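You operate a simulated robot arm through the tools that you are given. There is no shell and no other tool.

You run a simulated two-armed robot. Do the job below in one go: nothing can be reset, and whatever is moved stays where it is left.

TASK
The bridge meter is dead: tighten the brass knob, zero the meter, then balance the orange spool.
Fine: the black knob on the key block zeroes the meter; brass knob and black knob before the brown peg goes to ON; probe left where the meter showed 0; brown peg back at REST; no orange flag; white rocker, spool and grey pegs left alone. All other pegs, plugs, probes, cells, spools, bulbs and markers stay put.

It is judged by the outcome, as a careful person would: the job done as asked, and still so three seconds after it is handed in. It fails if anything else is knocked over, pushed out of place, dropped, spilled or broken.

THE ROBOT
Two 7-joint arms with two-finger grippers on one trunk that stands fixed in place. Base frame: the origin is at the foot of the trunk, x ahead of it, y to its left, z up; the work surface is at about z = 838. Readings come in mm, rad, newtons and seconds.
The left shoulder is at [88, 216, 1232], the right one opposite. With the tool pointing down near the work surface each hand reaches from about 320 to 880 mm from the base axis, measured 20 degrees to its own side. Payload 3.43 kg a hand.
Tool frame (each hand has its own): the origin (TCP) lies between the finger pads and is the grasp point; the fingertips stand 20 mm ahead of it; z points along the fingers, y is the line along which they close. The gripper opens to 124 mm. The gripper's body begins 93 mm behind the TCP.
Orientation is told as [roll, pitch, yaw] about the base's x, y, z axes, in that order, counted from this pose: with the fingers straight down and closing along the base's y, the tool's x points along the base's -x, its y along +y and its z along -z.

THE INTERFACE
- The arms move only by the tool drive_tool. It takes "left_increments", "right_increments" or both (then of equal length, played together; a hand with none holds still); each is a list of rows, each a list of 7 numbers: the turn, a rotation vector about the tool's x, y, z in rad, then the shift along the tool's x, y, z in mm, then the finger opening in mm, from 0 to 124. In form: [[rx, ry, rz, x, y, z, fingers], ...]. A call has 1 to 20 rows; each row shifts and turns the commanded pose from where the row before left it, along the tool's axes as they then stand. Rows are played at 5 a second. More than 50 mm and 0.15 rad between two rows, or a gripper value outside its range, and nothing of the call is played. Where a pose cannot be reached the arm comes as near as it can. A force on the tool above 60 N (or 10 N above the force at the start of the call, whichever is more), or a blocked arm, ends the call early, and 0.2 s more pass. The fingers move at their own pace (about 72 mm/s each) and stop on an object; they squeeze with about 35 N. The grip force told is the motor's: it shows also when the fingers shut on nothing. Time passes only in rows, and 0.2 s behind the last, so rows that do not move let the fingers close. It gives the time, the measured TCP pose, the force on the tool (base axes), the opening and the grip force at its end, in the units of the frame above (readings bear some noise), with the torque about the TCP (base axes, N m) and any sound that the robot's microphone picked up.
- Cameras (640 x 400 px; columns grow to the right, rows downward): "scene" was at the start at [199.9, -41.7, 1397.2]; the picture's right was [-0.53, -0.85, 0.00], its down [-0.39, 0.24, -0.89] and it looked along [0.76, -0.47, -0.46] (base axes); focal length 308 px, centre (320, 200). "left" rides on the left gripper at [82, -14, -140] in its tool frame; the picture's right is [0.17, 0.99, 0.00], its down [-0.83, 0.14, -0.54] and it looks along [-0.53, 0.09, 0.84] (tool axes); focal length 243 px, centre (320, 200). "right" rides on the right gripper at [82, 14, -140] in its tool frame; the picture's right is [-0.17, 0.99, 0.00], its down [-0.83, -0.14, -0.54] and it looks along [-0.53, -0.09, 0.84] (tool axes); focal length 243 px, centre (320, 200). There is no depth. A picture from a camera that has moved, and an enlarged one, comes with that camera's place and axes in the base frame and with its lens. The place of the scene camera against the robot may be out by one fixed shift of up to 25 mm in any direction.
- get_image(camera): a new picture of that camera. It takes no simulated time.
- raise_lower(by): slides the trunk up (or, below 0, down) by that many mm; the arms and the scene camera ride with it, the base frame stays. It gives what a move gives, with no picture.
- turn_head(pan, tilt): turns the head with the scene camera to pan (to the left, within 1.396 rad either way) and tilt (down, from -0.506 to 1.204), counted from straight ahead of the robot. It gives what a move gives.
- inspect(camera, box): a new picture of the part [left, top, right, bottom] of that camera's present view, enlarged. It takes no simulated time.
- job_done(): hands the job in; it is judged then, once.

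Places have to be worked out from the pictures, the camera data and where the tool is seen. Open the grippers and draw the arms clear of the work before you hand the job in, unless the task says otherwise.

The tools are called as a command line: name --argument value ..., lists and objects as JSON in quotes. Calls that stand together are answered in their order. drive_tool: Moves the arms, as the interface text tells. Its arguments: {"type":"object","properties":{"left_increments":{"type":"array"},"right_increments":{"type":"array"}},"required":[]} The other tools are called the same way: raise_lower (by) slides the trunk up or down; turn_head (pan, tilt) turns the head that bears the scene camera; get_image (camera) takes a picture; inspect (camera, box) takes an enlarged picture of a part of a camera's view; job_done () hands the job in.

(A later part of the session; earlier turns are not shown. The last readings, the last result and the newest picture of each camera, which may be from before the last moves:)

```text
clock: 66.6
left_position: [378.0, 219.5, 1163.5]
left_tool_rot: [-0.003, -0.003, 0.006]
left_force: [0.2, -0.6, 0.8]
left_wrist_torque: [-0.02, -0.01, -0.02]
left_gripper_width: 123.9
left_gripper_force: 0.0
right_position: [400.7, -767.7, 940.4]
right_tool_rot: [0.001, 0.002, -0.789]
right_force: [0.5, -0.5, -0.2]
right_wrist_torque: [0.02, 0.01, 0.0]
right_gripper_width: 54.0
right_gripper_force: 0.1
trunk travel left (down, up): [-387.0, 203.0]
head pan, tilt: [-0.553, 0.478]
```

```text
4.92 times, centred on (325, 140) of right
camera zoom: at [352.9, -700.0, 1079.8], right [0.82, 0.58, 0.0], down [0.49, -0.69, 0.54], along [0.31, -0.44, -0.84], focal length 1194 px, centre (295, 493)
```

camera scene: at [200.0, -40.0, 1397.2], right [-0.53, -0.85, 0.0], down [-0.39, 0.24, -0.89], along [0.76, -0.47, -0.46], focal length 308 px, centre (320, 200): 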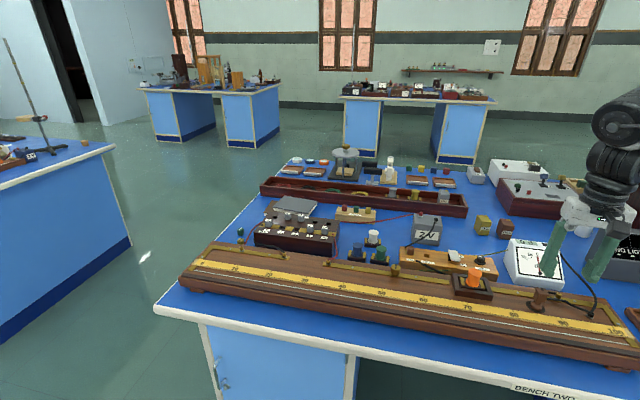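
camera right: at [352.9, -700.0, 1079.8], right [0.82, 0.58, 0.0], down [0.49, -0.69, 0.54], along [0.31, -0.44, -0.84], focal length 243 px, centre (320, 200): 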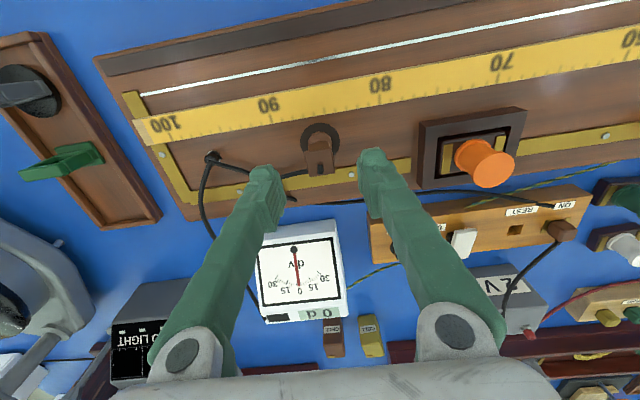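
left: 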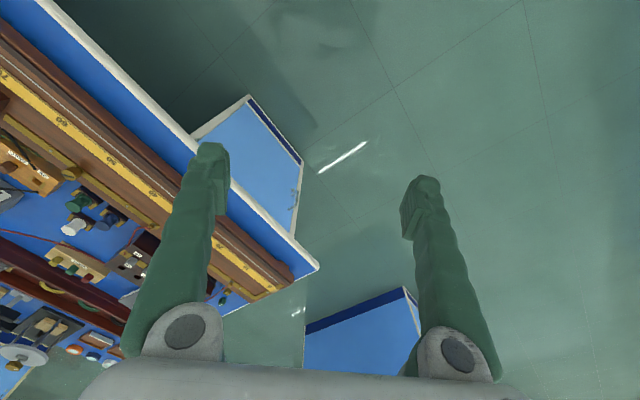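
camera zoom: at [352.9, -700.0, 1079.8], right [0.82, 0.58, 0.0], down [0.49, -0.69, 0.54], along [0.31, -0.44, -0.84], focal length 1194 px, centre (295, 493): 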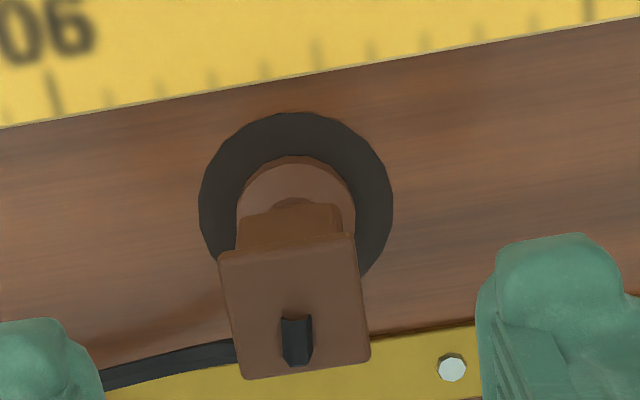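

The head is centred under the tool. The cable passes at the far edge of the left finger's path, so I offset 5 mm toward the robot to clear it, then descend to z≈890 and check.

drive_tool --right_increments '[[0, 0, 0, 5, 0.3, 0, 50], [0, 0, 0, 0, 0, 15, 50], [0, 0, 0, 0, 0, 15, 50], [0, 0, 0, 0, 0, 12, 50], [0, 0, 0, 0, 0, 8, 50], [0, 0, 0, 0, 0, 0, 50]]'

inspect --camera "right" --box '[240, 110, 400, 210]'

inspect --camera "scene" --box '[500, 260, 600, 322]'

```text
clock: 68.0
left_position: [378.7, 217.6, 1162.9]
left_tool_rot: [-0.002, -0.003, 0.004]
left_force: [-0.3, 0.3, -0.5]
left_wrist_torque: [0.04, -0.03, -0.01]
left_gripper_width: 123.7
left_gripper_force: 0.2
right_position: [395.2, -766.6, 890.7]
right_tool_rot: [0.001, 0.0, -0.789]
right_force: [0.2, -0.4, -1.1]
right_wrist_torque: [0.0, -0.02, 0.0]
right_gripper_width: 49.7
right_gripper_force: 0.0
trunk travel left (down, up): [-387.0, 203.0]
head pan, tilt: [-0.553, 0.478]
```

```text
4.00 times, centred on (320, 160) of right
camera zoom: at [349.1, -698.2, 1030.3], right [0.82, 0.58, 0.0], down [0.49, -0.69, 0.54], along [0.31, -0.44, -0.84], focal length 970 px, centre (320, 360)
```

zoom: 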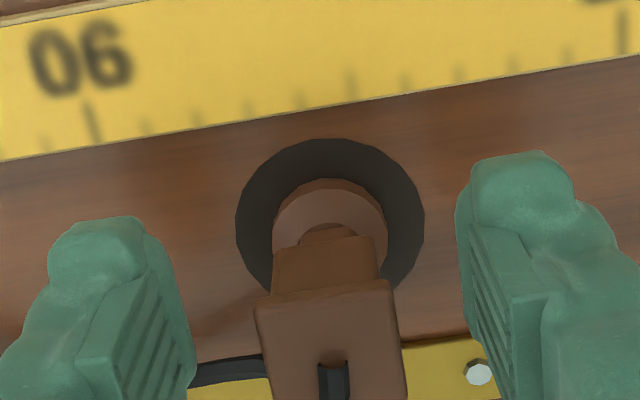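

```text
6.40 times, centred on (550, 291) of scene
camera zoom: at [199.7, -41.6, 1397.2], right [-0.53, -0.85, 0.0], down [-0.39, 0.24, -0.89], along [0.76, -0.47, -0.46], focal length 1974 px, centre (-1152, -382)
```

zoom: 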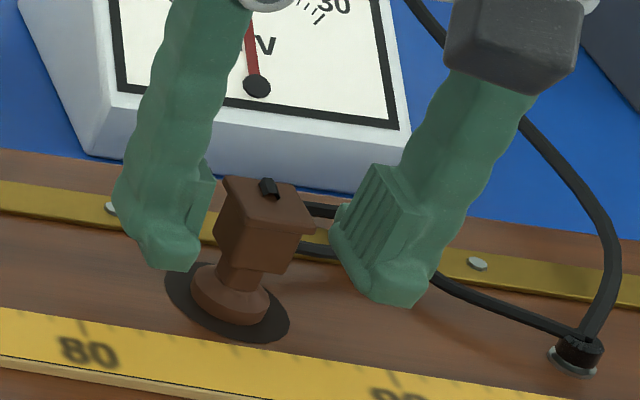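

Fingers straddle the head cleanly, and the cable runs behind the right-hand finger. I close gently.

drive_tool --right_increments '[[0, 0, 0, 0, 0, 0, 38], [0, 0, 0, 0, 0, 0, 28], [0, 0, 0, 0, 0, 0, 22], [0, 0, 0, 0, 0, 0, 18], [0, 0, 0, 0, 0, 0, 18]]'

inspect --camera "right" --box '[240, 110, 400, 210]'

inspect --camera "scene" --box '[500, 260, 600, 322]'

```text
clock: 69.2
left_position: [378.7, 217.9, 1162.7]
left_tool_rot: [-0.002, -0.003, 0.005]
left_force: [-0.2, 0.3, 0.2]
left_wrist_torque: [-0.02, 0.0, 0.01]
left_gripper_width: 123.9
left_gripper_force: 0.0
right_position: [397.9, -766.8, 890.9]
right_tool_rot: [0.0, 0.002, -0.786]
right_force: [0.0, 0.0, -0.3]
right_wrist_torque: [-0.01, 0.0, -0.02]
right_gripper_width: 19.0
right_gripper_force: 0.6
trunk travel left (down, up): [-387.0, 203.0]
head pan, tilt: [-0.553, 0.478]
```

```text
4.00 times, centred on (320, 160) of right
camera zoom: at [349.3, -698.3, 1030.4], right [0.82, 0.58, 0.0], down [0.49, -0.69, 0.54], along [0.31, -0.44, -0.84], focal length 970 px, centre (320, 360)
```

zoom: 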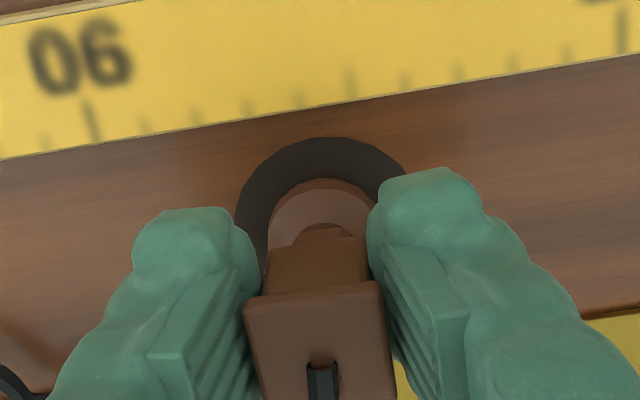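

```text
6.40 times, centred on (550, 291) of scene
camera zoom: at [199.9, -41.6, 1397.2], right [-0.53, -0.85, 0.0], down [-0.39, 0.24, -0.89], along [0.76, -0.47, -0.46], focal length 1974 px, centre (-1152, -382)
```

zoom: 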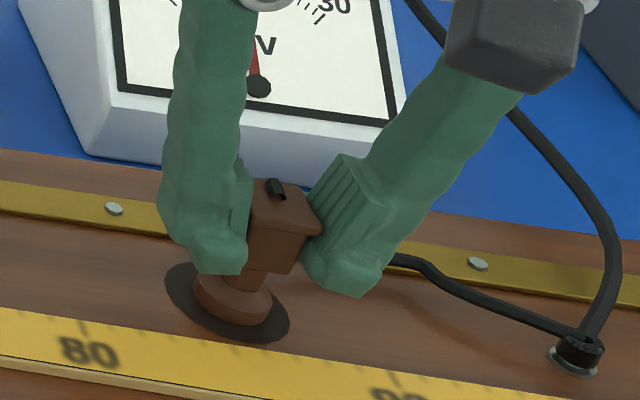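

Contact at 19 mm on the narrower body under the head's rim. I squeeze fully.

drive_tool --right_increments '[[0, 0, 0, 0, 0, 0, 10], [0, 0, 0, 0, 0, 0, 8], [0, 0, 0, 0, 0, 0, 8]]'

inspect --camera "right" --box '[240, 110, 400, 210]'

```text
clock: 70.0
left_position: [378.5, 217.3, 1162.8]
left_tool_rot: [0.0, -0.003, 0.006]
left_force: [0.3, 0.3, 0.1]
left_wrist_torque: [0.02, -0.01, -0.01]
left_gripper_width: 124.0
left_gripper_force: 0.1
right_position: [396.6, -766.3, 892.2]
right_tool_rot: [-0.001, 0.001, -0.789]
right_force: [0.4, 0.1, 0.0]
right_wrist_torque: [0.01, -0.01, 0.01]
right_gripper_width: 17.6
right_gripper_force: 34.8
trunk travel left (down, up): [-387.0, 203.0]
head pan, tilt: [-0.553, 0.478]
```

```text
4.00 times, centred on (320, 160) of right
camera zoom: at [349.2, -698.4, 1030.3], right [0.82, 0.58, 0.0], down [0.49, -0.69, 0.54], along [0.31, -0.44, -0.84], focal length 970 px, centre (320, 360)
```

zoom: 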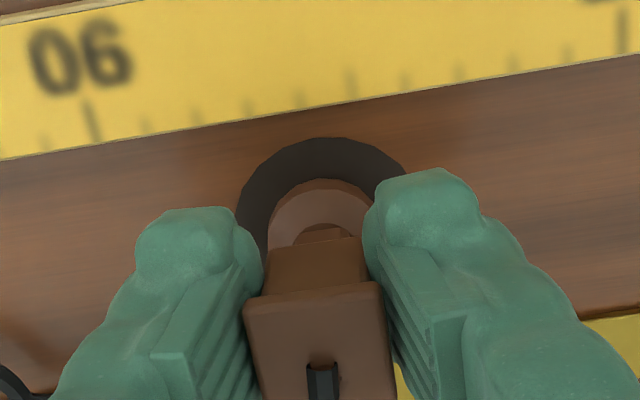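

Gripped firmly. I lift 30 mm, carry the probe forward over the wire line, and look at the alignment before travelling.

drive_tool --right_increments '[[0, 0, 0, 0, 0, -10, 8], [0, 0, 0, 0, 0, -20, 8], [0, 0, 0, 25, 0, 0, 8], [0, 0, 0, 25, 0, 0, 8], [0, 0, 0, 24.5, 0, 0, 8], [0, 0, 0, 0, 0, 0, 8]]'

get_image --camera "right"

inspect --camera "scene" --box '[460, 220, 620, 345]'

```text
clock: 71.4
left_position: [379.9, 217.1, 1163.8]
left_tool_rot: [-0.001, -0.002, 0.006]
left_force: [0.0, -0.2, -0.2]
left_wrist_torque: [0.02, 0.01, 0.02]
left_gripper_width: 124.2
left_gripper_force: 0.1
right_position: [345.7, -715.0, 919.3]
right_tool_rot: [0.001, 0.002, -0.789]
right_force: [0.8, 0.3, -0.8]
right_wrist_torque: [-0.01, 0.01, 0.03]
right_gripper_width: 18.0
right_gripper_force: 34.1
trunk travel left (down, up): [-387.0, 203.0]
head pan, tilt: [-0.553, 0.478]
```

```text
taken
camera right: at [298.0, -647.1, 1058.7], right [0.82, 0.58, 0.0], down [0.49, -0.69, 0.54], along [0.31, -0.44, -0.84], focal length 243 px, centre (320, 200)
```

right: 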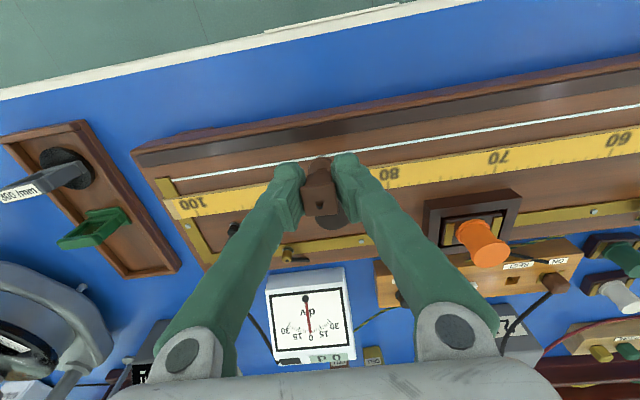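

```text
3.20 times, centred on (540, 282) of scene
camera zoom: at [200.9, -43.0, 1396.9], right [-0.53, -0.85, 0.0], down [-0.39, 0.24, -0.89], along [0.76, -0.47, -0.46], focal length 987 px, centre (-384, -64)
```

zoom: 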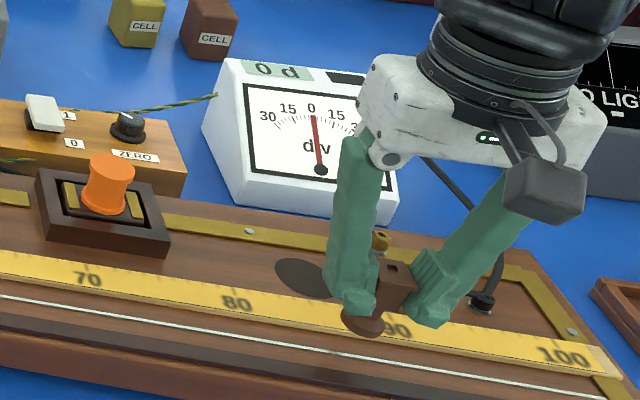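

The probe lifted free. I zoom to check the foot against the wire line.

inspect --camera "right" --box '[240, 110, 400, 210]'

```text
4.00 times, centred on (320, 160) of right
camera zoom: at [298.0, -647.1, 1058.7], right [0.82, 0.58, 0.0], down [0.49, -0.69, 0.54], along [0.31, -0.44, -0.84], focal length 970 px, centre (320, 360)
```

zoom: 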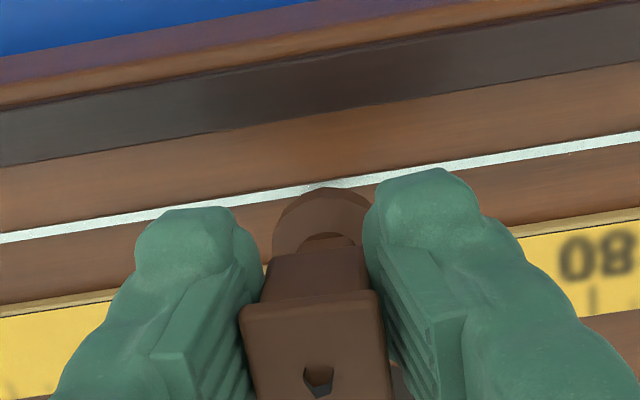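

The foot is within about 1 mm of the wire line. I carry it at height to about the 50 mark and check alignment there.

drive_tool --right_increments '[[0, 0, 0, -1, 33, 0, 8], [0, 0, 0, 0, 41.2, 0, 8], [0, 0, 0, 0, 41.2, 0, 8], [0, 0, 0, 0, 41.2, 0, 8], [0, 0, 0, 0, 41.2, 0, 8], [0, 0, 0, 0, 41.2, 0, 8], [0, 0, 0, 0, 41.2, 0, 8], [0, 0, 0, 0, 41.2, 0, 8], [0, 0, 0, 0, 41.2, 0, 8], [0, 0, 0, 0, 0, 0, 8]]'

get_image --camera "right"

inspect --camera "right" --box '[240, 110, 400, 210]'

get_image --camera "scene"

```text
clock: 73.6
left_position: [378.5, 217.4, 1163.1]
left_tool_rot: [-0.001, -0.004, 0.005]
left_force: [-0.5, 0.9, -0.3]
left_wrist_torque: [0.02, 0.0, -0.01]
left_gripper_width: 124.2
left_gripper_force: 0.0
right_position: [601.2, -459.6, 923.3]
right_tool_rot: [0.001, 0.0, -0.789]
right_force: [-0.1, 0.3, -1.0]
right_wrist_torque: [0.01, -0.03, -0.01]
right_gripper_width: 17.7
right_gripper_force: 35.3
trunk travel left (down, up): [-387.0, 203.0]
head pan, tilt: [-0.553, 0.478]
```

```text
taken
camera right: at [553.3, -391.9, 1062.4], right [0.82, 0.58, 0.0], down [0.49, -0.69, 0.54], along [0.31, -0.44, -0.84], focal length 243 px, centre (320, 200)
```

right: 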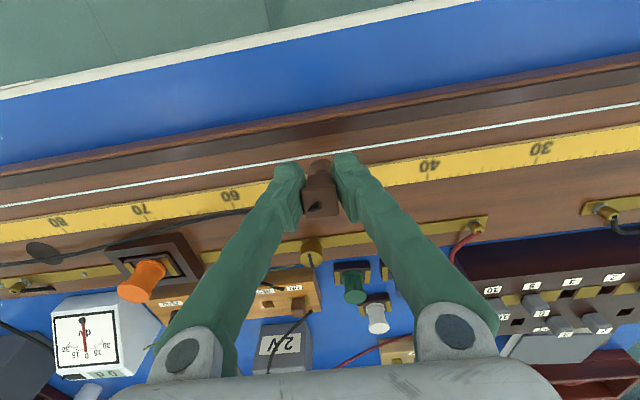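

```text
4.00 times, centred on (320, 160) of right
camera zoom: at [553.3, -391.9, 1062.4], right [0.82, 0.58, 0.0], down [0.49, -0.69, 0.54], along [0.31, -0.44, -0.84], focal length 970 px, centre (320, 360)
```

zoom: 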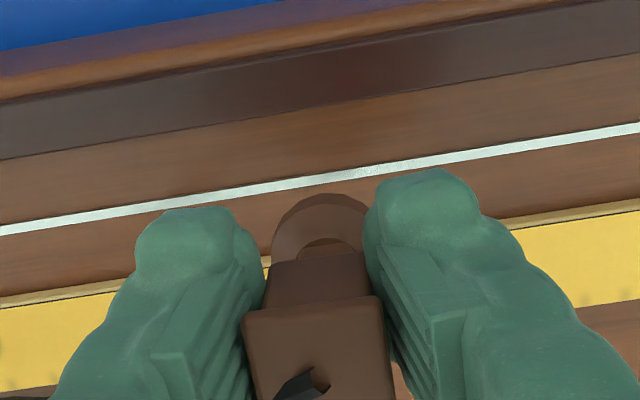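

```text
taken
camera scene: at [199.0, -42.9, 1397.3], right [-0.53, -0.85, 0.0], down [-0.39, 0.24, -0.89], along [0.76, -0.47, -0.46], focal length 308 px, centre (320, 200)
```

scene: 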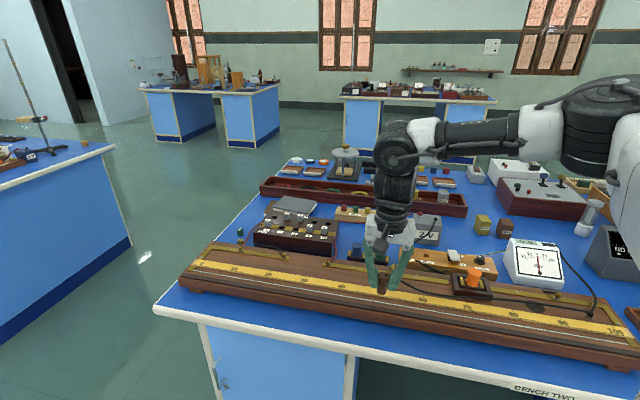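

Close to L≈50 and within a couple of mm of the wire. I lower gently in steps, watching force and the meter.

drive_tool --right_increments '[[0, 0, 0, 1, 0, 10, 8], [0, 0, 0, 0, 0, 10, 8], [0, 0, 0, 0, 0, 4, 8], [0, 0, 0, 0, 0, 0, 8]]'

inspect --camera "right" --box '[240, 110, 400, 210]'

inspect --camera "scene" --box '[480, 220, 600, 300]'

inspect --camera "scene" --box '[340, 250, 440, 312]'

```text
clock: 74.6
left_position: [378.2, 218.6, 1163.4]
left_tool_rot: [0.0, -0.005, 0.006]
left_force: [-0.8, -0.1, 0.6]
left_wrist_torque: [-0.01, 0.0, 0.02]
left_gripper_width: 124.0
left_gripper_force: 0.1
right_position: [601.4, -458.5, 898.2]
right_tool_rot: [-0.001, 0.0, -0.788]
right_force: [0.7, 0.0, -1.0]
right_wrist_torque: [0.03, 0.0, -0.02]
right_gripper_width: 17.7
right_gripper_force: 35.2
trunk travel left (down, up): [-387.0, 203.0]
head pan, tilt: [-0.553, 0.478]
```

```text
4.00 times, centred on (320, 160) of right
camera zoom: at [553.4, -390.3, 1037.2], right [0.82, 0.58, 0.0], down [0.49, -0.69, 0.54], along [0.31, -0.44, -0.84], focal length 970 px, centre (320, 360)
```

zoom: 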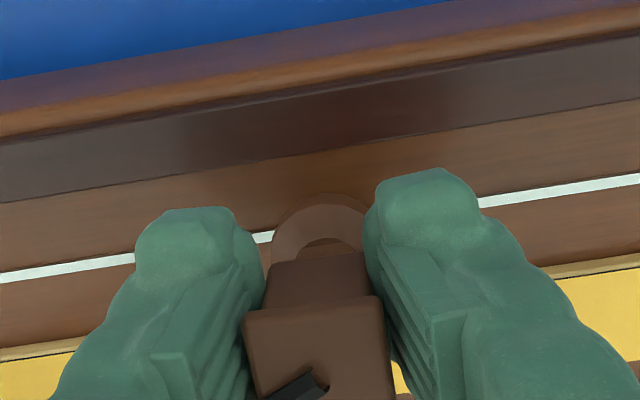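

```text
5.00 times, centred on (540, 260) of scene
camera zoom: at [199.8, -42.0, 1397.2], right [-0.53, -0.85, 0.0], down [-0.39, 0.24, -0.89], along [0.76, -0.47, -0.46], focal length 1542 px, centre (-780, -100)
```

zoom: 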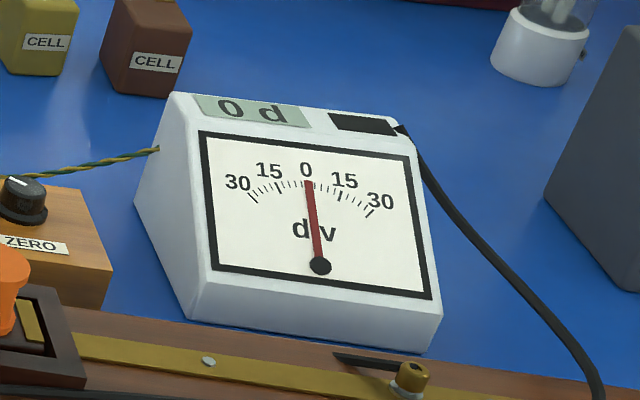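

```text
6.40 times, centred on (390, 281) of scene
camera zoom: at [199.8, -42.0, 1397.2], right [-0.53, -0.85, 0.0], down [-0.39, 0.24, -0.89], along [0.76, -0.47, -0.46], focal length 1974 px, centre (-128, -318)
```

zoom: 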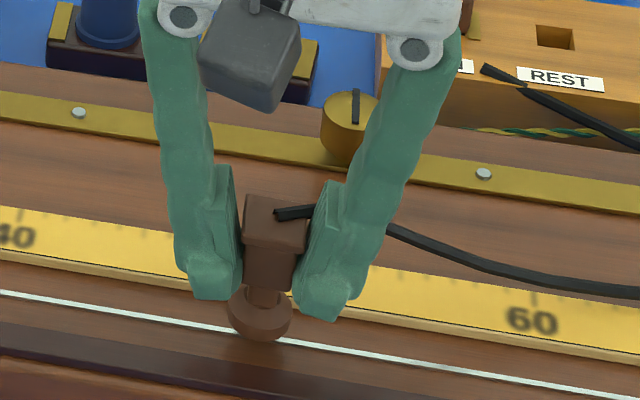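

About 6 mm above the wire. I continue lowering in small steps to contact.

drive_tool --right_increments '[[0, 0, 0, 0, 0, 2, 8], [0, 0, 0, 0, 0, 2, 8], [0, 0, 0, 0, 0, 0, 8]]'

inspect --camera "scene" --box '[480, 220, 600, 300]'

inspect --camera "scene" --box '[360, 280, 420, 317]'

```text
clock: 75.4
left_position: [379.4, 217.8, 1163.1]
left_tool_rot: [-0.001, -0.005, 0.006]
left_force: [0.2, -0.1, 0.0]
left_wrist_torque: [-0.02, 0.01, -0.01]
left_gripper_width: 124.1
left_gripper_force: 0.0
right_position: [601.9, -457.9, 894.4]
right_tool_rot: [0.002, -0.001, -0.79]
right_force: [-0.5, 0.3, -0.6]
right_wrist_torque: [0.05, 0.0, -0.03]
right_gripper_width: 17.6
right_gripper_force: 35.0
trunk travel left (down, up): [-387.0, 203.0]
head pan, tilt: [-0.553, 0.478]
```

```text
5.00 times, centred on (540, 260) of scene
camera zoom: at [200.0, -41.7, 1397.1], right [-0.53, -0.85, 0.0], down [-0.39, 0.24, -0.89], along [0.76, -0.47, -0.46], focal length 1542 px, centre (-780, -100)
```

zoom: 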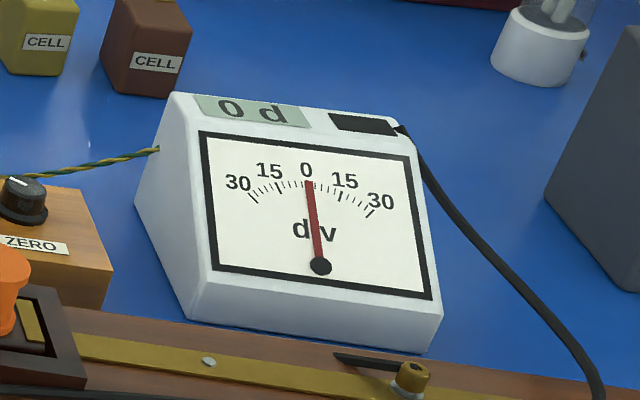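

```text
10.67 times, centred on (390, 298) of scene
camera zoom: at [200.0, -41.7, 1397.1], right [-0.53, -0.85, 0.0], down [-0.39, 0.24, -0.89], along [0.76, -0.47, -0.46], focal length 3290 px, centre (-427, -851)
```

zoom: 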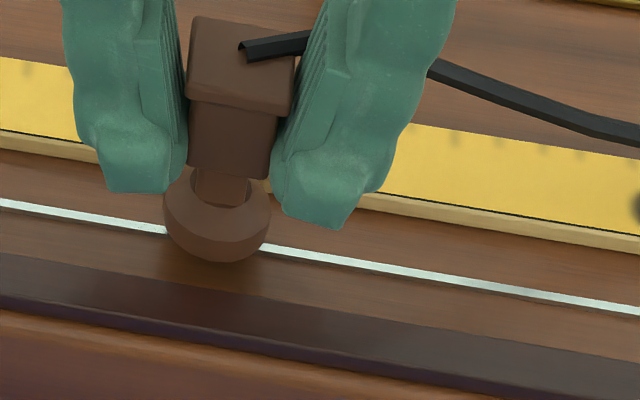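

Still just off the wire. Two more small steps.

drive_tool --right_increments '[[0, 0, 0, 0, 0, 1.5, 8], [0, 0, 0, 0, 0, 1, 8], [0, 0, 0, 0, 0, 0, 8]]'

inspect --camera "scene" --box '[480, 220, 600, 300]'

inspect --camera "scene" --box '[360, 280, 420, 317]'

```text
clock: 76.2
left_position: [379.6, 218.1, 1163.6]
left_tool_rot: [-0.001, -0.003, 0.005]
left_force: [0.4, -0.5, 0.3]
left_wrist_torque: [0.02, -0.01, 0.0]
left_gripper_width: 123.8
left_gripper_force: 0.0
right_position: [601.8, -457.6, 891.9]
right_tool_rot: [-0.001, -0.001, -0.788]
right_force: [-0.4, 0.7, -1.5]
right_wrist_torque: [0.01, 0.01, 0.06]
right_gripper_width: 17.6
right_gripper_force: 34.7
trunk travel left (down, up): [-387.0, 203.0]
head pan, tilt: [-0.553, 0.478]
```

```text
5.00 times, centred on (540, 260) of scene
camera zoom: at [199.9, -41.8, 1397.1], right [-0.53, -0.85, 0.0], down [-0.39, 0.24, -0.89], along [0.76, -0.47, -0.46], focal length 1542 px, centre (-780, -100)
```

zoom: 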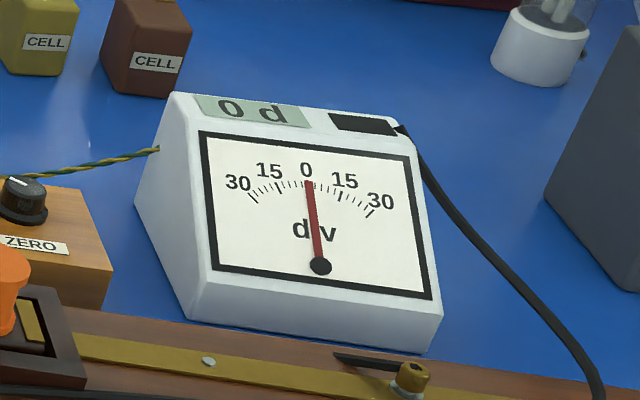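

```text
10.67 times, centred on (390, 298) of scene
camera zoom: at [199.9, -41.8, 1397.1], right [-0.53, -0.85, 0.0], down [-0.39, 0.24, -0.89], along [0.76, -0.47, -0.46], focal length 3290 px, centre (-427, -851)
```

zoom: 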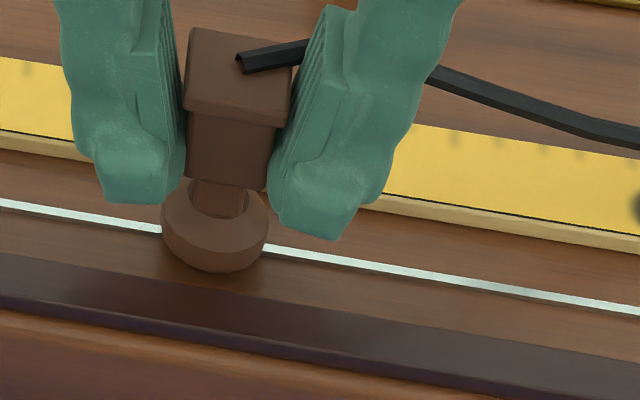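

The foot is centred over the wire but not loaded yet. One more millimetre at a time.

drive_tool --right_increments '[[0, 0, 0, 0, 0, 1, 8], [0, 0, 0, 0, 0, 0, 8]]'

inspect --camera "scene" --box '[480, 220, 600, 300]'

```text
clock: 76.8
left_position: [378.4, 217.7, 1162.8]
left_tool_rot: [-0.002, -0.003, 0.005]
left_force: [0.1, -0.3, -0.5]
left_wrist_torque: [-0.01, 0.0, 0.02]
left_gripper_width: 123.8
left_gripper_force: 0.1
right_position: [602.2, -458.0, 890.0]
right_tool_rot: [-0.001, 0.001, -0.788]
right_force: [-0.5, 0.5, -0.5]
right_wrist_torque: [-0.03, 0.01, -0.02]
right_gripper_width: 17.5
right_gripper_force: 35.5
trunk travel left (down, up): [-387.0, 203.0]
head pan, tilt: [-0.553, 0.478]
```

```text
5.00 times, centred on (540, 260) of scene
camera zoom: at [199.9, -41.7, 1397.1], right [-0.53, -0.85, 0.0], down [-0.39, 0.24, -0.89], along [0.76, -0.47, -0.46], focal length 1542 px, centre (-780, -100)
```

zoom: 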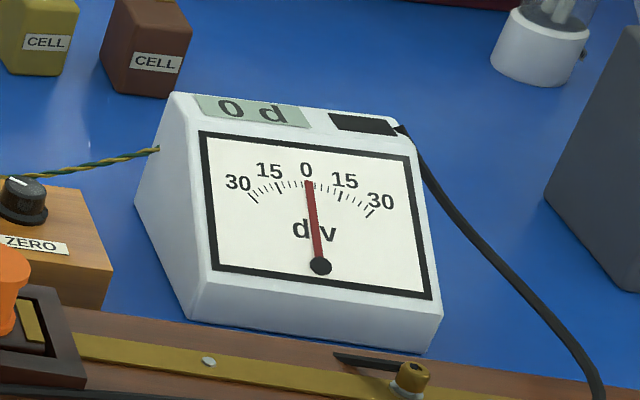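

No contact yet, likely because the rest pad was raised. I continue down 1 mm at a time.

drive_tool --right_increments '[[0, 0, 0, 0, 0, 1, 8], [0, 0, 0, 0, 0, 1, 8], [0, 0, 0, 0, 0, 0, 8]]'

inspect --camera "scene" --box '[480, 220, 600, 300]'

inspect --camera "scene" --box '[360, 280, 420, 317]'

```text
clock: 77.6
left_position: [378.1, 218.4, 1162.4]
left_tool_rot: [-0.003, -0.003, 0.006]
left_force: [-0.5, 1.0, 0.6]
left_wrist_torque: [-0.01, 0.02, 0.0]
left_gripper_width: 123.9
left_gripper_force: 0.1
right_position: [600.6, -457.5, 888.8]
right_tool_rot: [0.0, 0.001, -0.789]
right_force: [0.2, -1.3, 3.5]
right_wrist_torque: [-0.07, 0.02, 0.05]
right_gripper_width: 17.8
right_gripper_force: 35.0
trunk travel left (down, up): [-387.0, 203.0]
head pan, tilt: [-0.553, 0.478]
```

```text
5.00 times, centred on (540, 260) of scene
camera zoom: at [199.6, -41.6, 1397.2], right [-0.53, -0.85, 0.0], down [-0.39, 0.24, -0.89], along [0.76, -0.47, -0.46], focal length 1542 px, centre (-780, -100)
```

zoom: 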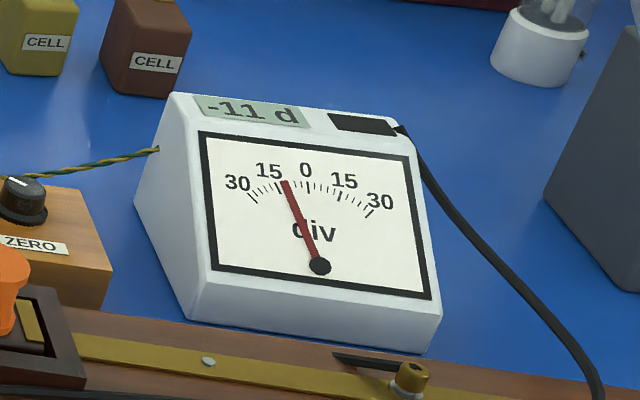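

```text
10.67 times, centred on (390, 298) of scene
camera zoom: at [199.6, -41.6, 1397.2], right [-0.53, -0.85, 0.0], down [-0.39, 0.24, -0.89], along [0.76, -0.47, -0.46], focal length 3290 px, centre (-427, -851)
```

zoom: 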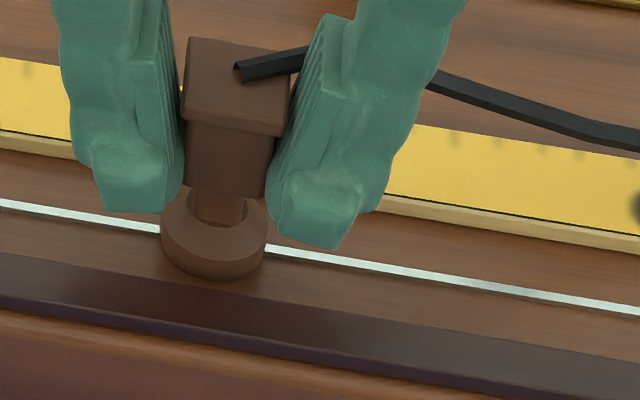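

Contact: the meter reads −11 at about L=50, with 3.5 N force and no flag. I lift a few mm, shift 20 mm toward the 0-end, and touch again to learn the slope.

drive_tool --right_increments '[[0, 0, 0, 0, 0, -4, 8], [0, 0, 0, 0, 20, 0, 8], [0, 0, 0, 0, 0, 3, 8], [0, 0, 0, 0, 0, 1, 8], [0, 0, 0, 0, 0, 0, 8]]'

inspect --camera "scene" --box '[480, 220, 600, 300]'

```text
clock: 78.8
left_position: [379.0, 218.5, 1162.3]
left_tool_rot: [-0.002, -0.005, 0.006]
left_force: [0.5, -0.3, -0.3]
left_wrist_torque: [0.01, -0.01, -0.01]
left_gripper_width: 124.1
left_gripper_force: 0.0
right_position: [616.7, -442.9, 887.9]
right_tool_rot: [0.001, -0.001, -0.789]
right_force: [0.6, -0.5, 6.2]
right_wrist_torque: [-0.06, 0.06, -0.03]
right_gripper_width: 17.9
right_gripper_force: 35.4
trunk travel left (down, up): [-387.0, 203.0]
head pan, tilt: [-0.553, 0.478]
```

```text
5.00 times, centred on (540, 260) of scene
camera zoom: at [199.1, -41.4, 1397.3], right [-0.53, -0.85, 0.0], down [-0.39, 0.24, -0.89], along [0.76, -0.47, -0.46], focal length 1542 px, centre (-780, -100)
```

zoom: 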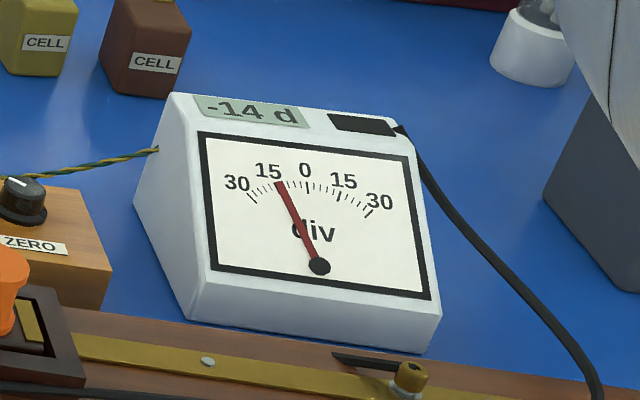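

−14 there, so the slope is about 1.5 div per 10 mm and balance lies toward higher L. I lift, move 75 mm the other way, and touch again.

drive_tool --right_increments '[[0, 0, 0, 0, 0, -5, 8], [0, 0, 0, -0.2, -37.5, 0, 8], [0, 0, 0, -0.2, -37.5, 0, 8], [0, 0, 0, 0, 0, 4, 8], [0, 0, 0, 0, 0, 1, 8], [0, 0, 0, 0, 0, 0, 8]]'

inspect --camera "scene" --box '[480, 220, 600, 300]'

inspect --camera "scene" --box '[380, 270, 460, 320]'

```text
clock: 80.2
left_position: [378.9, 219.1, 1162.6]
left_tool_rot: [-0.003, -0.004, 0.007]
left_force: [1.2, -0.7, -0.5]
left_wrist_torque: [-0.01, 0.0, 0.0]
left_gripper_width: 124.0
left_gripper_force: 0.0
right_position: [562.5, -497.3, 888.8]
right_tool_rot: [0.002, -0.004, -0.788]
right_force: [0.9, -2.4, 9.1]
right_wrist_torque: [-0.1, 0.01, -0.01]
right_gripper_width: 17.6
right_gripper_force: 34.9
trunk travel left (down, up): [-387.0, 203.0]
head pan, tilt: [-0.553, 0.478]
```

```text
5.00 times, centred on (540, 260) of scene
camera zoom: at [199.2, -40.8, 1397.3], right [-0.53, -0.85, 0.0], down [-0.39, 0.24, -0.89], along [0.76, -0.47, -0.46], focal length 1542 px, centre (-780, -100)
```

zoom: 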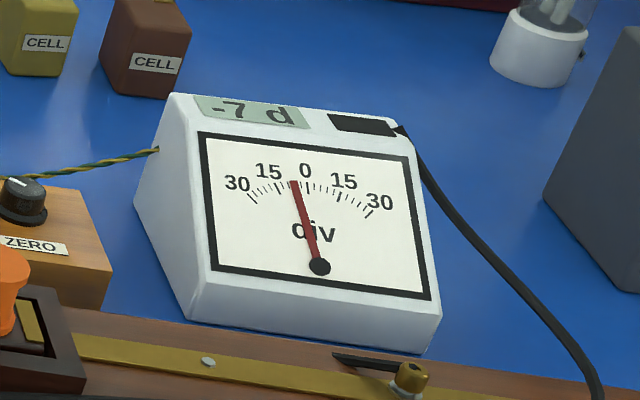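

```text
8.00 times, centred on (420, 295) of scene
camera zoom: at [199.2, -40.8, 1397.3], right [-0.53, -0.85, 0.0], down [-0.39, 0.24, -0.89], along [0.76, -0.47, -0.46], focal length 2467 px, centre (-480, -560)
```

zoom: 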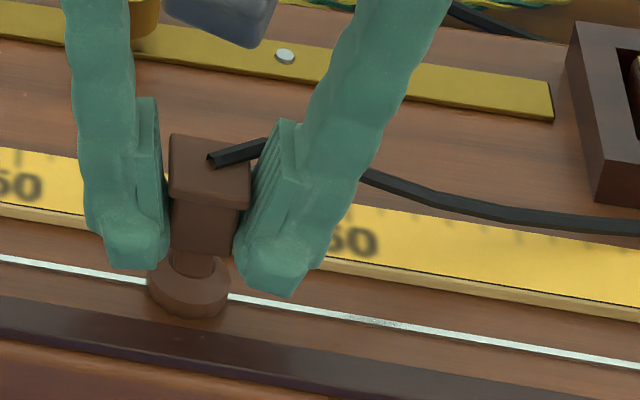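

−7 now, so the slope is about 0.95 div per 10 mm. I move a further 65 mm toward higher L and touch with slightly less press.

drive_tool --right_increments '[[0, 0, 0, 0, 0, -5, 8], [0, 0, 0, -0.2, -32.5, 0, 8], [0, 0, 0, -0.2, -32.5, 0, 8], [0, 0, 0, 0, 0, 3.5, 8], [0, 0, 0, 0, 0, 1, 8], [0, 0, 0, 0, 0, 0, 8]]'

inspect --camera "scene" --box '[480, 220, 600, 300]'

get_image --camera "right"

```text
clock: 81.6
left_position: [379.1, 218.4, 1163.2]
left_tool_rot: [-0.002, -0.003, 0.004]
left_force: [0.9, 0.1, 0.8]
left_wrist_torque: [0.02, -0.01, -0.01]
left_gripper_width: 123.8
left_gripper_force: 0.1
right_position: [517.6, -543.2, 890.1]
right_tool_rot: [0.0, 0.0, -0.789]
right_force: [0.1, 0.2, -0.2]
right_wrist_torque: [-0.02, 0.06, 0.0]
right_gripper_width: 18.0
right_gripper_force: 34.8
trunk travel left (down, up): [-387.0, 203.0]
head pan, tilt: [-0.553, 0.478]
```

```text
5.00 times, centred on (540, 260) of scene
camera zoom: at [199.8, -41.6, 1397.2], right [-0.53, -0.85, 0.0], down [-0.39, 0.24, -0.89], along [0.76, -0.47, -0.46], focal length 1542 px, centre (-780, -100)
```

zoom: 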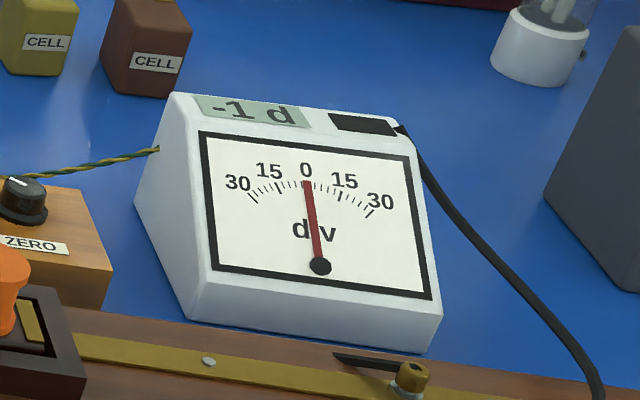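

```text
taken
camera right: at [469.8, -474.8, 1027.4], right [0.82, 0.58, 0.0], down [0.49, -0.69, 0.54], along [0.31, -0.44, -0.84], focal length 243 px, centre (320, 200)
```

right: 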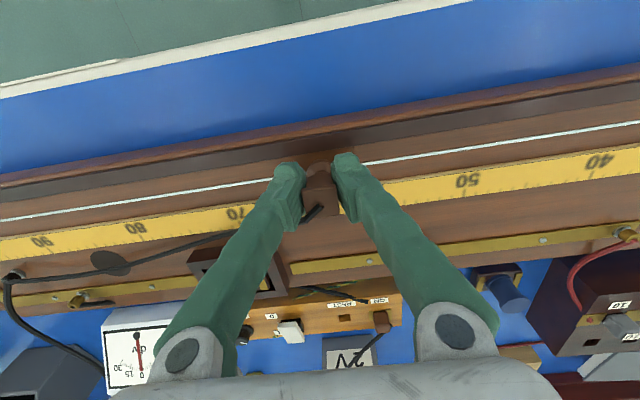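

−1 at about L=62, very close to balance (5 Ω against about 3 Ω would be L=62.5). I lift, step 6 mm further and touch again.

drive_tool --right_increments '[[0, 0, 0, 0, 0, -4, 8], [0, 0, 0, 0, -6, 0, 8], [0, 0, 0, 0, 0, 3.3, 8], [0, 0, 0, 0, 0, 1, 8], [0, 0, 0, 0, 0, 0, 8]]'

inspect --camera "scene" --box '[480, 220, 600, 300]'

inspect --camera "scene" --box '[520, 238, 560, 264]'

```text
clock: 82.8
left_position: [379.1, 216.8, 1162.8]
left_tool_rot: [0.0, -0.003, 0.008]
left_force: [-0.7, 0.2, -0.3]
left_wrist_torque: [-0.01, 0.0, 0.0]
left_gripper_width: 124.0
left_gripper_force: 0.2
right_position: [514.5, -547.2, 889.2]
right_tool_rot: [-0.001, 0.0, -0.789]
right_force: [-1.1, 0.9, 1.3]
right_wrist_torque: [-0.01, 0.07, -0.04]
right_gripper_width: 17.4
right_gripper_force: 35.1
trunk travel left (down, up): [-387.0, 203.0]
head pan, tilt: [-0.553, 0.478]
```

```text
5.00 times, centred on (540, 260) of scene
camera zoom: at [199.6, -41.5, 1397.2], right [-0.53, -0.85, 0.0], down [-0.39, 0.24, -0.89], along [0.76, -0.47, -0.46], focal length 1542 px, centre (-780, -100)
```

zoom: 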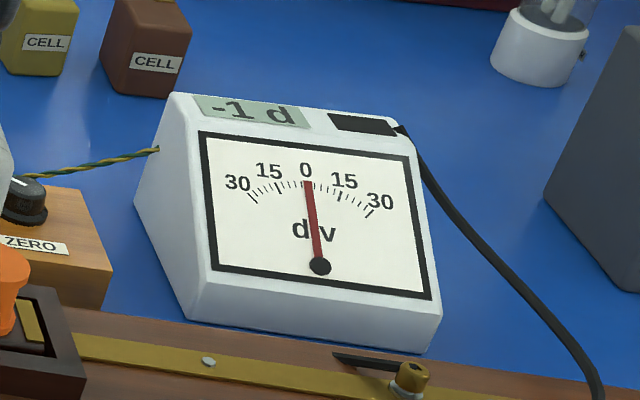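

```text
15.38 times, centred on (540, 251) of scene
camera zoom: at [199.6, -41.5, 1397.2], right [-0.53, -0.85, 0.0], down [-0.39, 0.24, -0.89], along [0.76, -0.47, -0.46], focal length 4745 px, centre (-3065, -585)
```

zoom: 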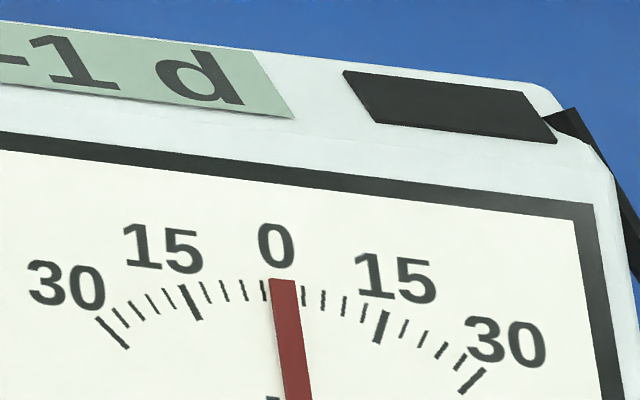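

Still −1 (near the rounding edge). I step 8 mm further.

drive_tool --right_increments '[[0, 0, 0, 0, 0, -4, 8], [0, 0, 0, 0, -8, 0, 8], [0, 0, 0, 0, 0, 3, 8], [0, 0, 0, 0, 0, 1, 8], [0, 0, 0, 0, 0, 0, 8]]'

inspect --camera "scene" --box '[480, 220, 600, 300]'

inspect --camera "scene" --box '[400, 270, 480, 320]'

```text
clock: 84.0
left_position: [379.7, 218.9, 1163.4]
left_tool_rot: [-0.003, -0.004, 0.007]
left_force: [0.3, -0.2, -0.6]
left_wrist_torque: [-0.03, 0.0, 0.03]
left_gripper_width: 124.0
left_gripper_force: 0.1
right_position: [508.8, -552.4, 888.8]
right_tool_rot: [0.001, -0.002, -0.79]
right_force: [0.7, -0.9, 5.8]
right_wrist_torque: [-0.01, 0.04, 0.0]
right_gripper_width: 17.7
right_gripper_force: 35.1
trunk travel left (down, up): [-387.0, 203.0]
head pan, tilt: [-0.553, 0.478]
```

```text
5.00 times, centred on (540, 260) of scene
camera zoom: at [199.4, -41.3, 1397.3], right [-0.53, -0.85, 0.0], down [-0.39, 0.24, -0.89], along [0.76, -0.47, -0.46], focal length 1542 px, centre (-780, -100)
```

zoom: 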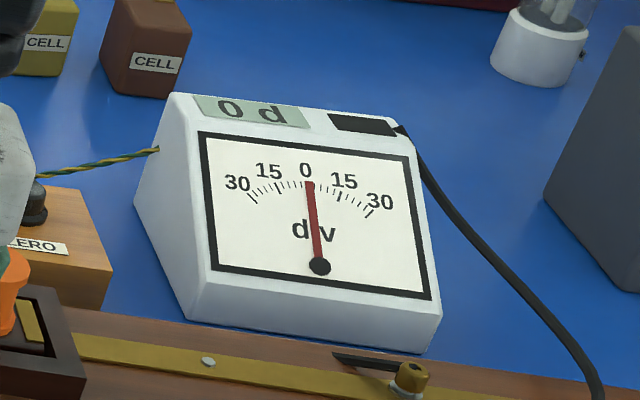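

```text
8.00 times, centred on (440, 295) of scene
camera zoom: at [199.4, -41.3, 1397.3], right [-0.53, -0.85, 0.0], down [-0.39, 0.24, -0.89], along [0.76, -0.47, -0.46], focal length 2467 px, centre (-640, -560)
```

zoom: 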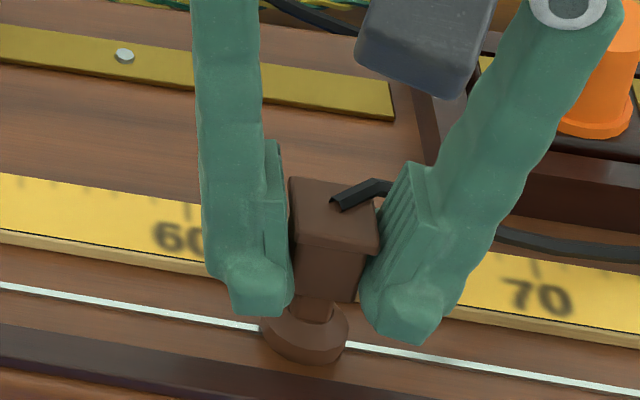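

It reads 0 with the probe pressed on the wire at about L=63. To centre within the zero band, I test 5 mm further.

drive_tool --right_increments '[[0, 0, 0, 0, 0, -4, 8], [0, 0, 0, 0, -5, 0, 8], [0, 0, 0, 0, 0, 3, 8], [0, 0, 0, 0, 0, 0.8, 8], [0, 0, 0, 0, 0, 0, 8]]'

inspect --camera "scene" --box '[480, 220, 600, 300]'

inspect --camera "scene" --box '[520, 238, 560, 264]'

```text
clock: 85.2
left_position: [378.8, 218.2, 1162.3]
left_tool_rot: [-0.002, -0.003, 0.006]
left_force: [0.2, -0.4, -0.3]
left_wrist_torque: [-0.01, 0.0, 0.02]
left_gripper_width: 124.0
left_gripper_force: 0.1
right_position: [503.8, -555.2, 887.6]
right_tool_rot: [-0.001, -0.005, -0.79]
right_force: [0.2, -3.3, 10.1]
right_wrist_torque: [-0.09, 0.06, 0.01]
right_gripper_width: 17.9
right_gripper_force: 34.9
trunk travel left (down, up): [-387.0, 203.0]
head pan, tilt: [-0.553, 0.478]
```

```text
5.00 times, centred on (540, 260) of scene
camera zoom: at [199.0, -41.2, 1397.4], right [-0.53, -0.85, 0.0], down [-0.39, 0.24, -0.89], along [0.76, -0.47, -0.46], focal length 1542 px, centre (-780, -100)
```

zoom: 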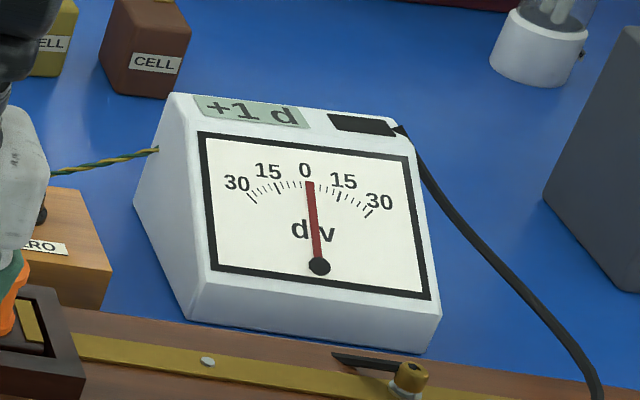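

```text
15.38 times, centred on (540, 251) of scene
camera zoom: at [199.0, -41.2, 1397.4], right [-0.53, -0.85, 0.0], down [-0.39, 0.24, -0.89], along [0.76, -0.47, -0.46], focal length 4745 px, centre (-3065, -585)
```

zoom: 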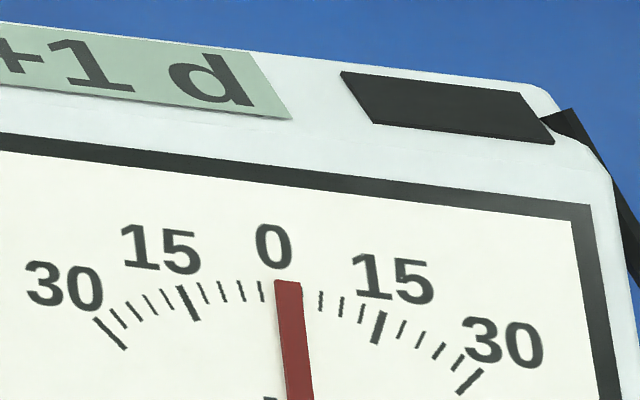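

+1 there, −1 at 13 mm back, so the band centre is about 6.5 mm back from here. I lift, move back 6.5 mm and touch lightly.

drive_tool --right_increments '[[0, 0, 0, 0, 0, -4, 8], [0, 0, 0, 0, 6.5, 0, 8], [0, 0, 0, 0, 0, 2.5, 8], [0, 0, 0, 0, 0, 0.7, 8], [0, 0, 0, 0, 0, 0, 8]]'

inspect --camera "scene" --box '[480, 220, 600, 300]'

inspect --camera "scene" --box '[410, 280, 470, 317]'

inspect --camera "right" --box '[240, 110, 400, 210]'

```text
clock: 86.4
left_position: [379.0, 217.9, 1161.4]
left_tool_rot: [0.001, -0.004, 0.006]
left_force: [0.7, -0.4, -0.5]
left_wrist_torque: [0.02, 0.01, 0.02]
left_gripper_width: 124.0
left_gripper_force: 0.1
right_position: [509.4, -551.3, 887.0]
right_tool_rot: [-0.001, 0.0, -0.79]
right_force: [0.3, 0.5, -0.9]
right_wrist_torque: [0.02, 0.02, -0.02]
right_gripper_width: 17.8
right_gripper_force: 35.2
trunk travel left (down, up): [-387.0, 203.0]
head pan, tilt: [-0.553, 0.478]
```

```text
5.00 times, centred on (540, 260) of scene
camera zoom: at [200.0, -41.7, 1397.1], right [-0.53, -0.85, 0.0], down [-0.39, 0.24, -0.89], along [0.76, -0.47, -0.46], focal length 1542 px, centre (-780, -100)
```

zoom: 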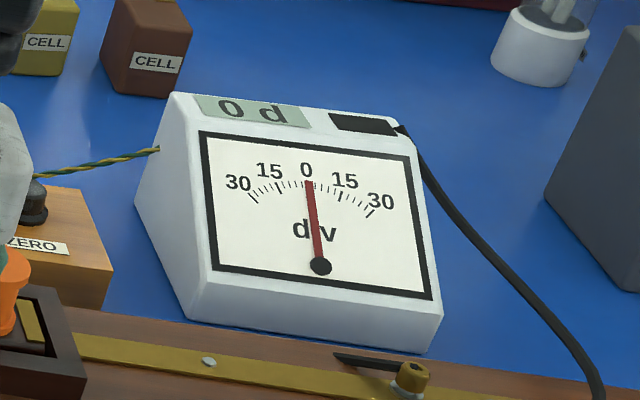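

```text
10.67 times, centred on (440, 298) of scene
camera zoom: at [200.0, -41.7, 1397.1], right [-0.53, -0.85, 0.0], down [-0.39, 0.24, -0.89], along [0.76, -0.47, -0.46], focal length 3290 px, centre (-960, -851)
```

zoom: 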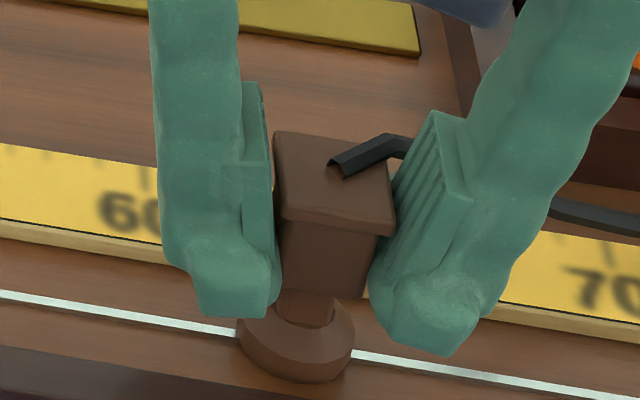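

```text
4.00 times, centred on (320, 160) of right
camera zoom: at [461.1, -483.7, 1027.6], right [0.82, 0.58, 0.0], down [0.49, -0.69, 0.54], along [0.31, -0.44, -0.84], focal length 970 px, centre (320, 360)
```

zoom: 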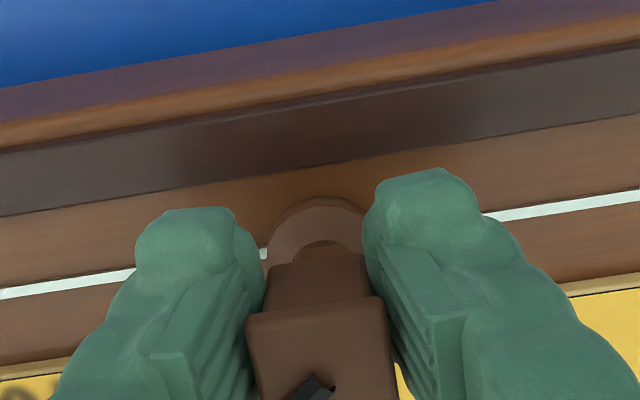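

Force is about zero, so I may be hovering. I lower 0.6 mm to confirm real contact at this spot.

drive_tool --right_increments '[[0, 0, 0, 0, 0, 0.6, 8], [0, 0, 0, 0, 0, 0, 8]]'

inspect --camera "scene" --box '[480, 220, 600, 300]'

```text
clock: 87.0
left_position: [379.1, 218.6, 1163.3]
left_tool_rot: [-0.002, -0.004, 0.006]
left_force: [0.5, 1.6, -0.3]
left_wrist_torque: [0.01, 0.04, 0.0]
left_gripper_width: 123.9
left_gripper_force: 0.2
right_position: [510.7, -551.9, 888.3]
right_tool_rot: [0.001, -0.001, -0.79]
right_force: [0.3, -0.5, 2.7]
right_wrist_torque: [0.01, 0.01, 0.0]
right_gripper_width: 17.6
right_gripper_force: 35.0
trunk travel left (down, up): [-387.0, 203.0]
head pan, tilt: [-0.553, 0.478]
```

```text
5.00 times, centred on (540, 260) of scene
camera zoom: at [199.7, -41.6, 1397.2], right [-0.53, -0.85, 0.0], down [-0.39, 0.24, -0.89], along [0.76, -0.47, -0.46], focal length 1542 px, centre (-780, -100)
```

zoom: 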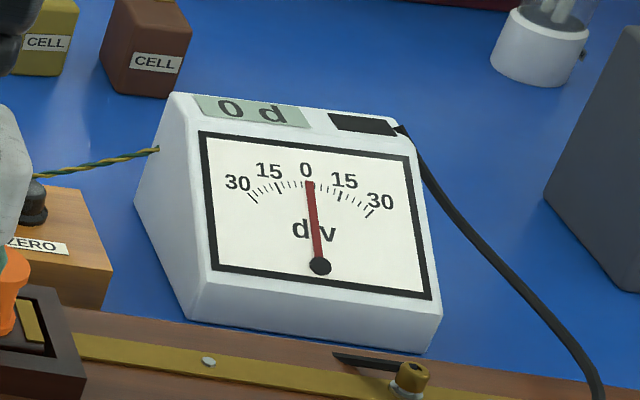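

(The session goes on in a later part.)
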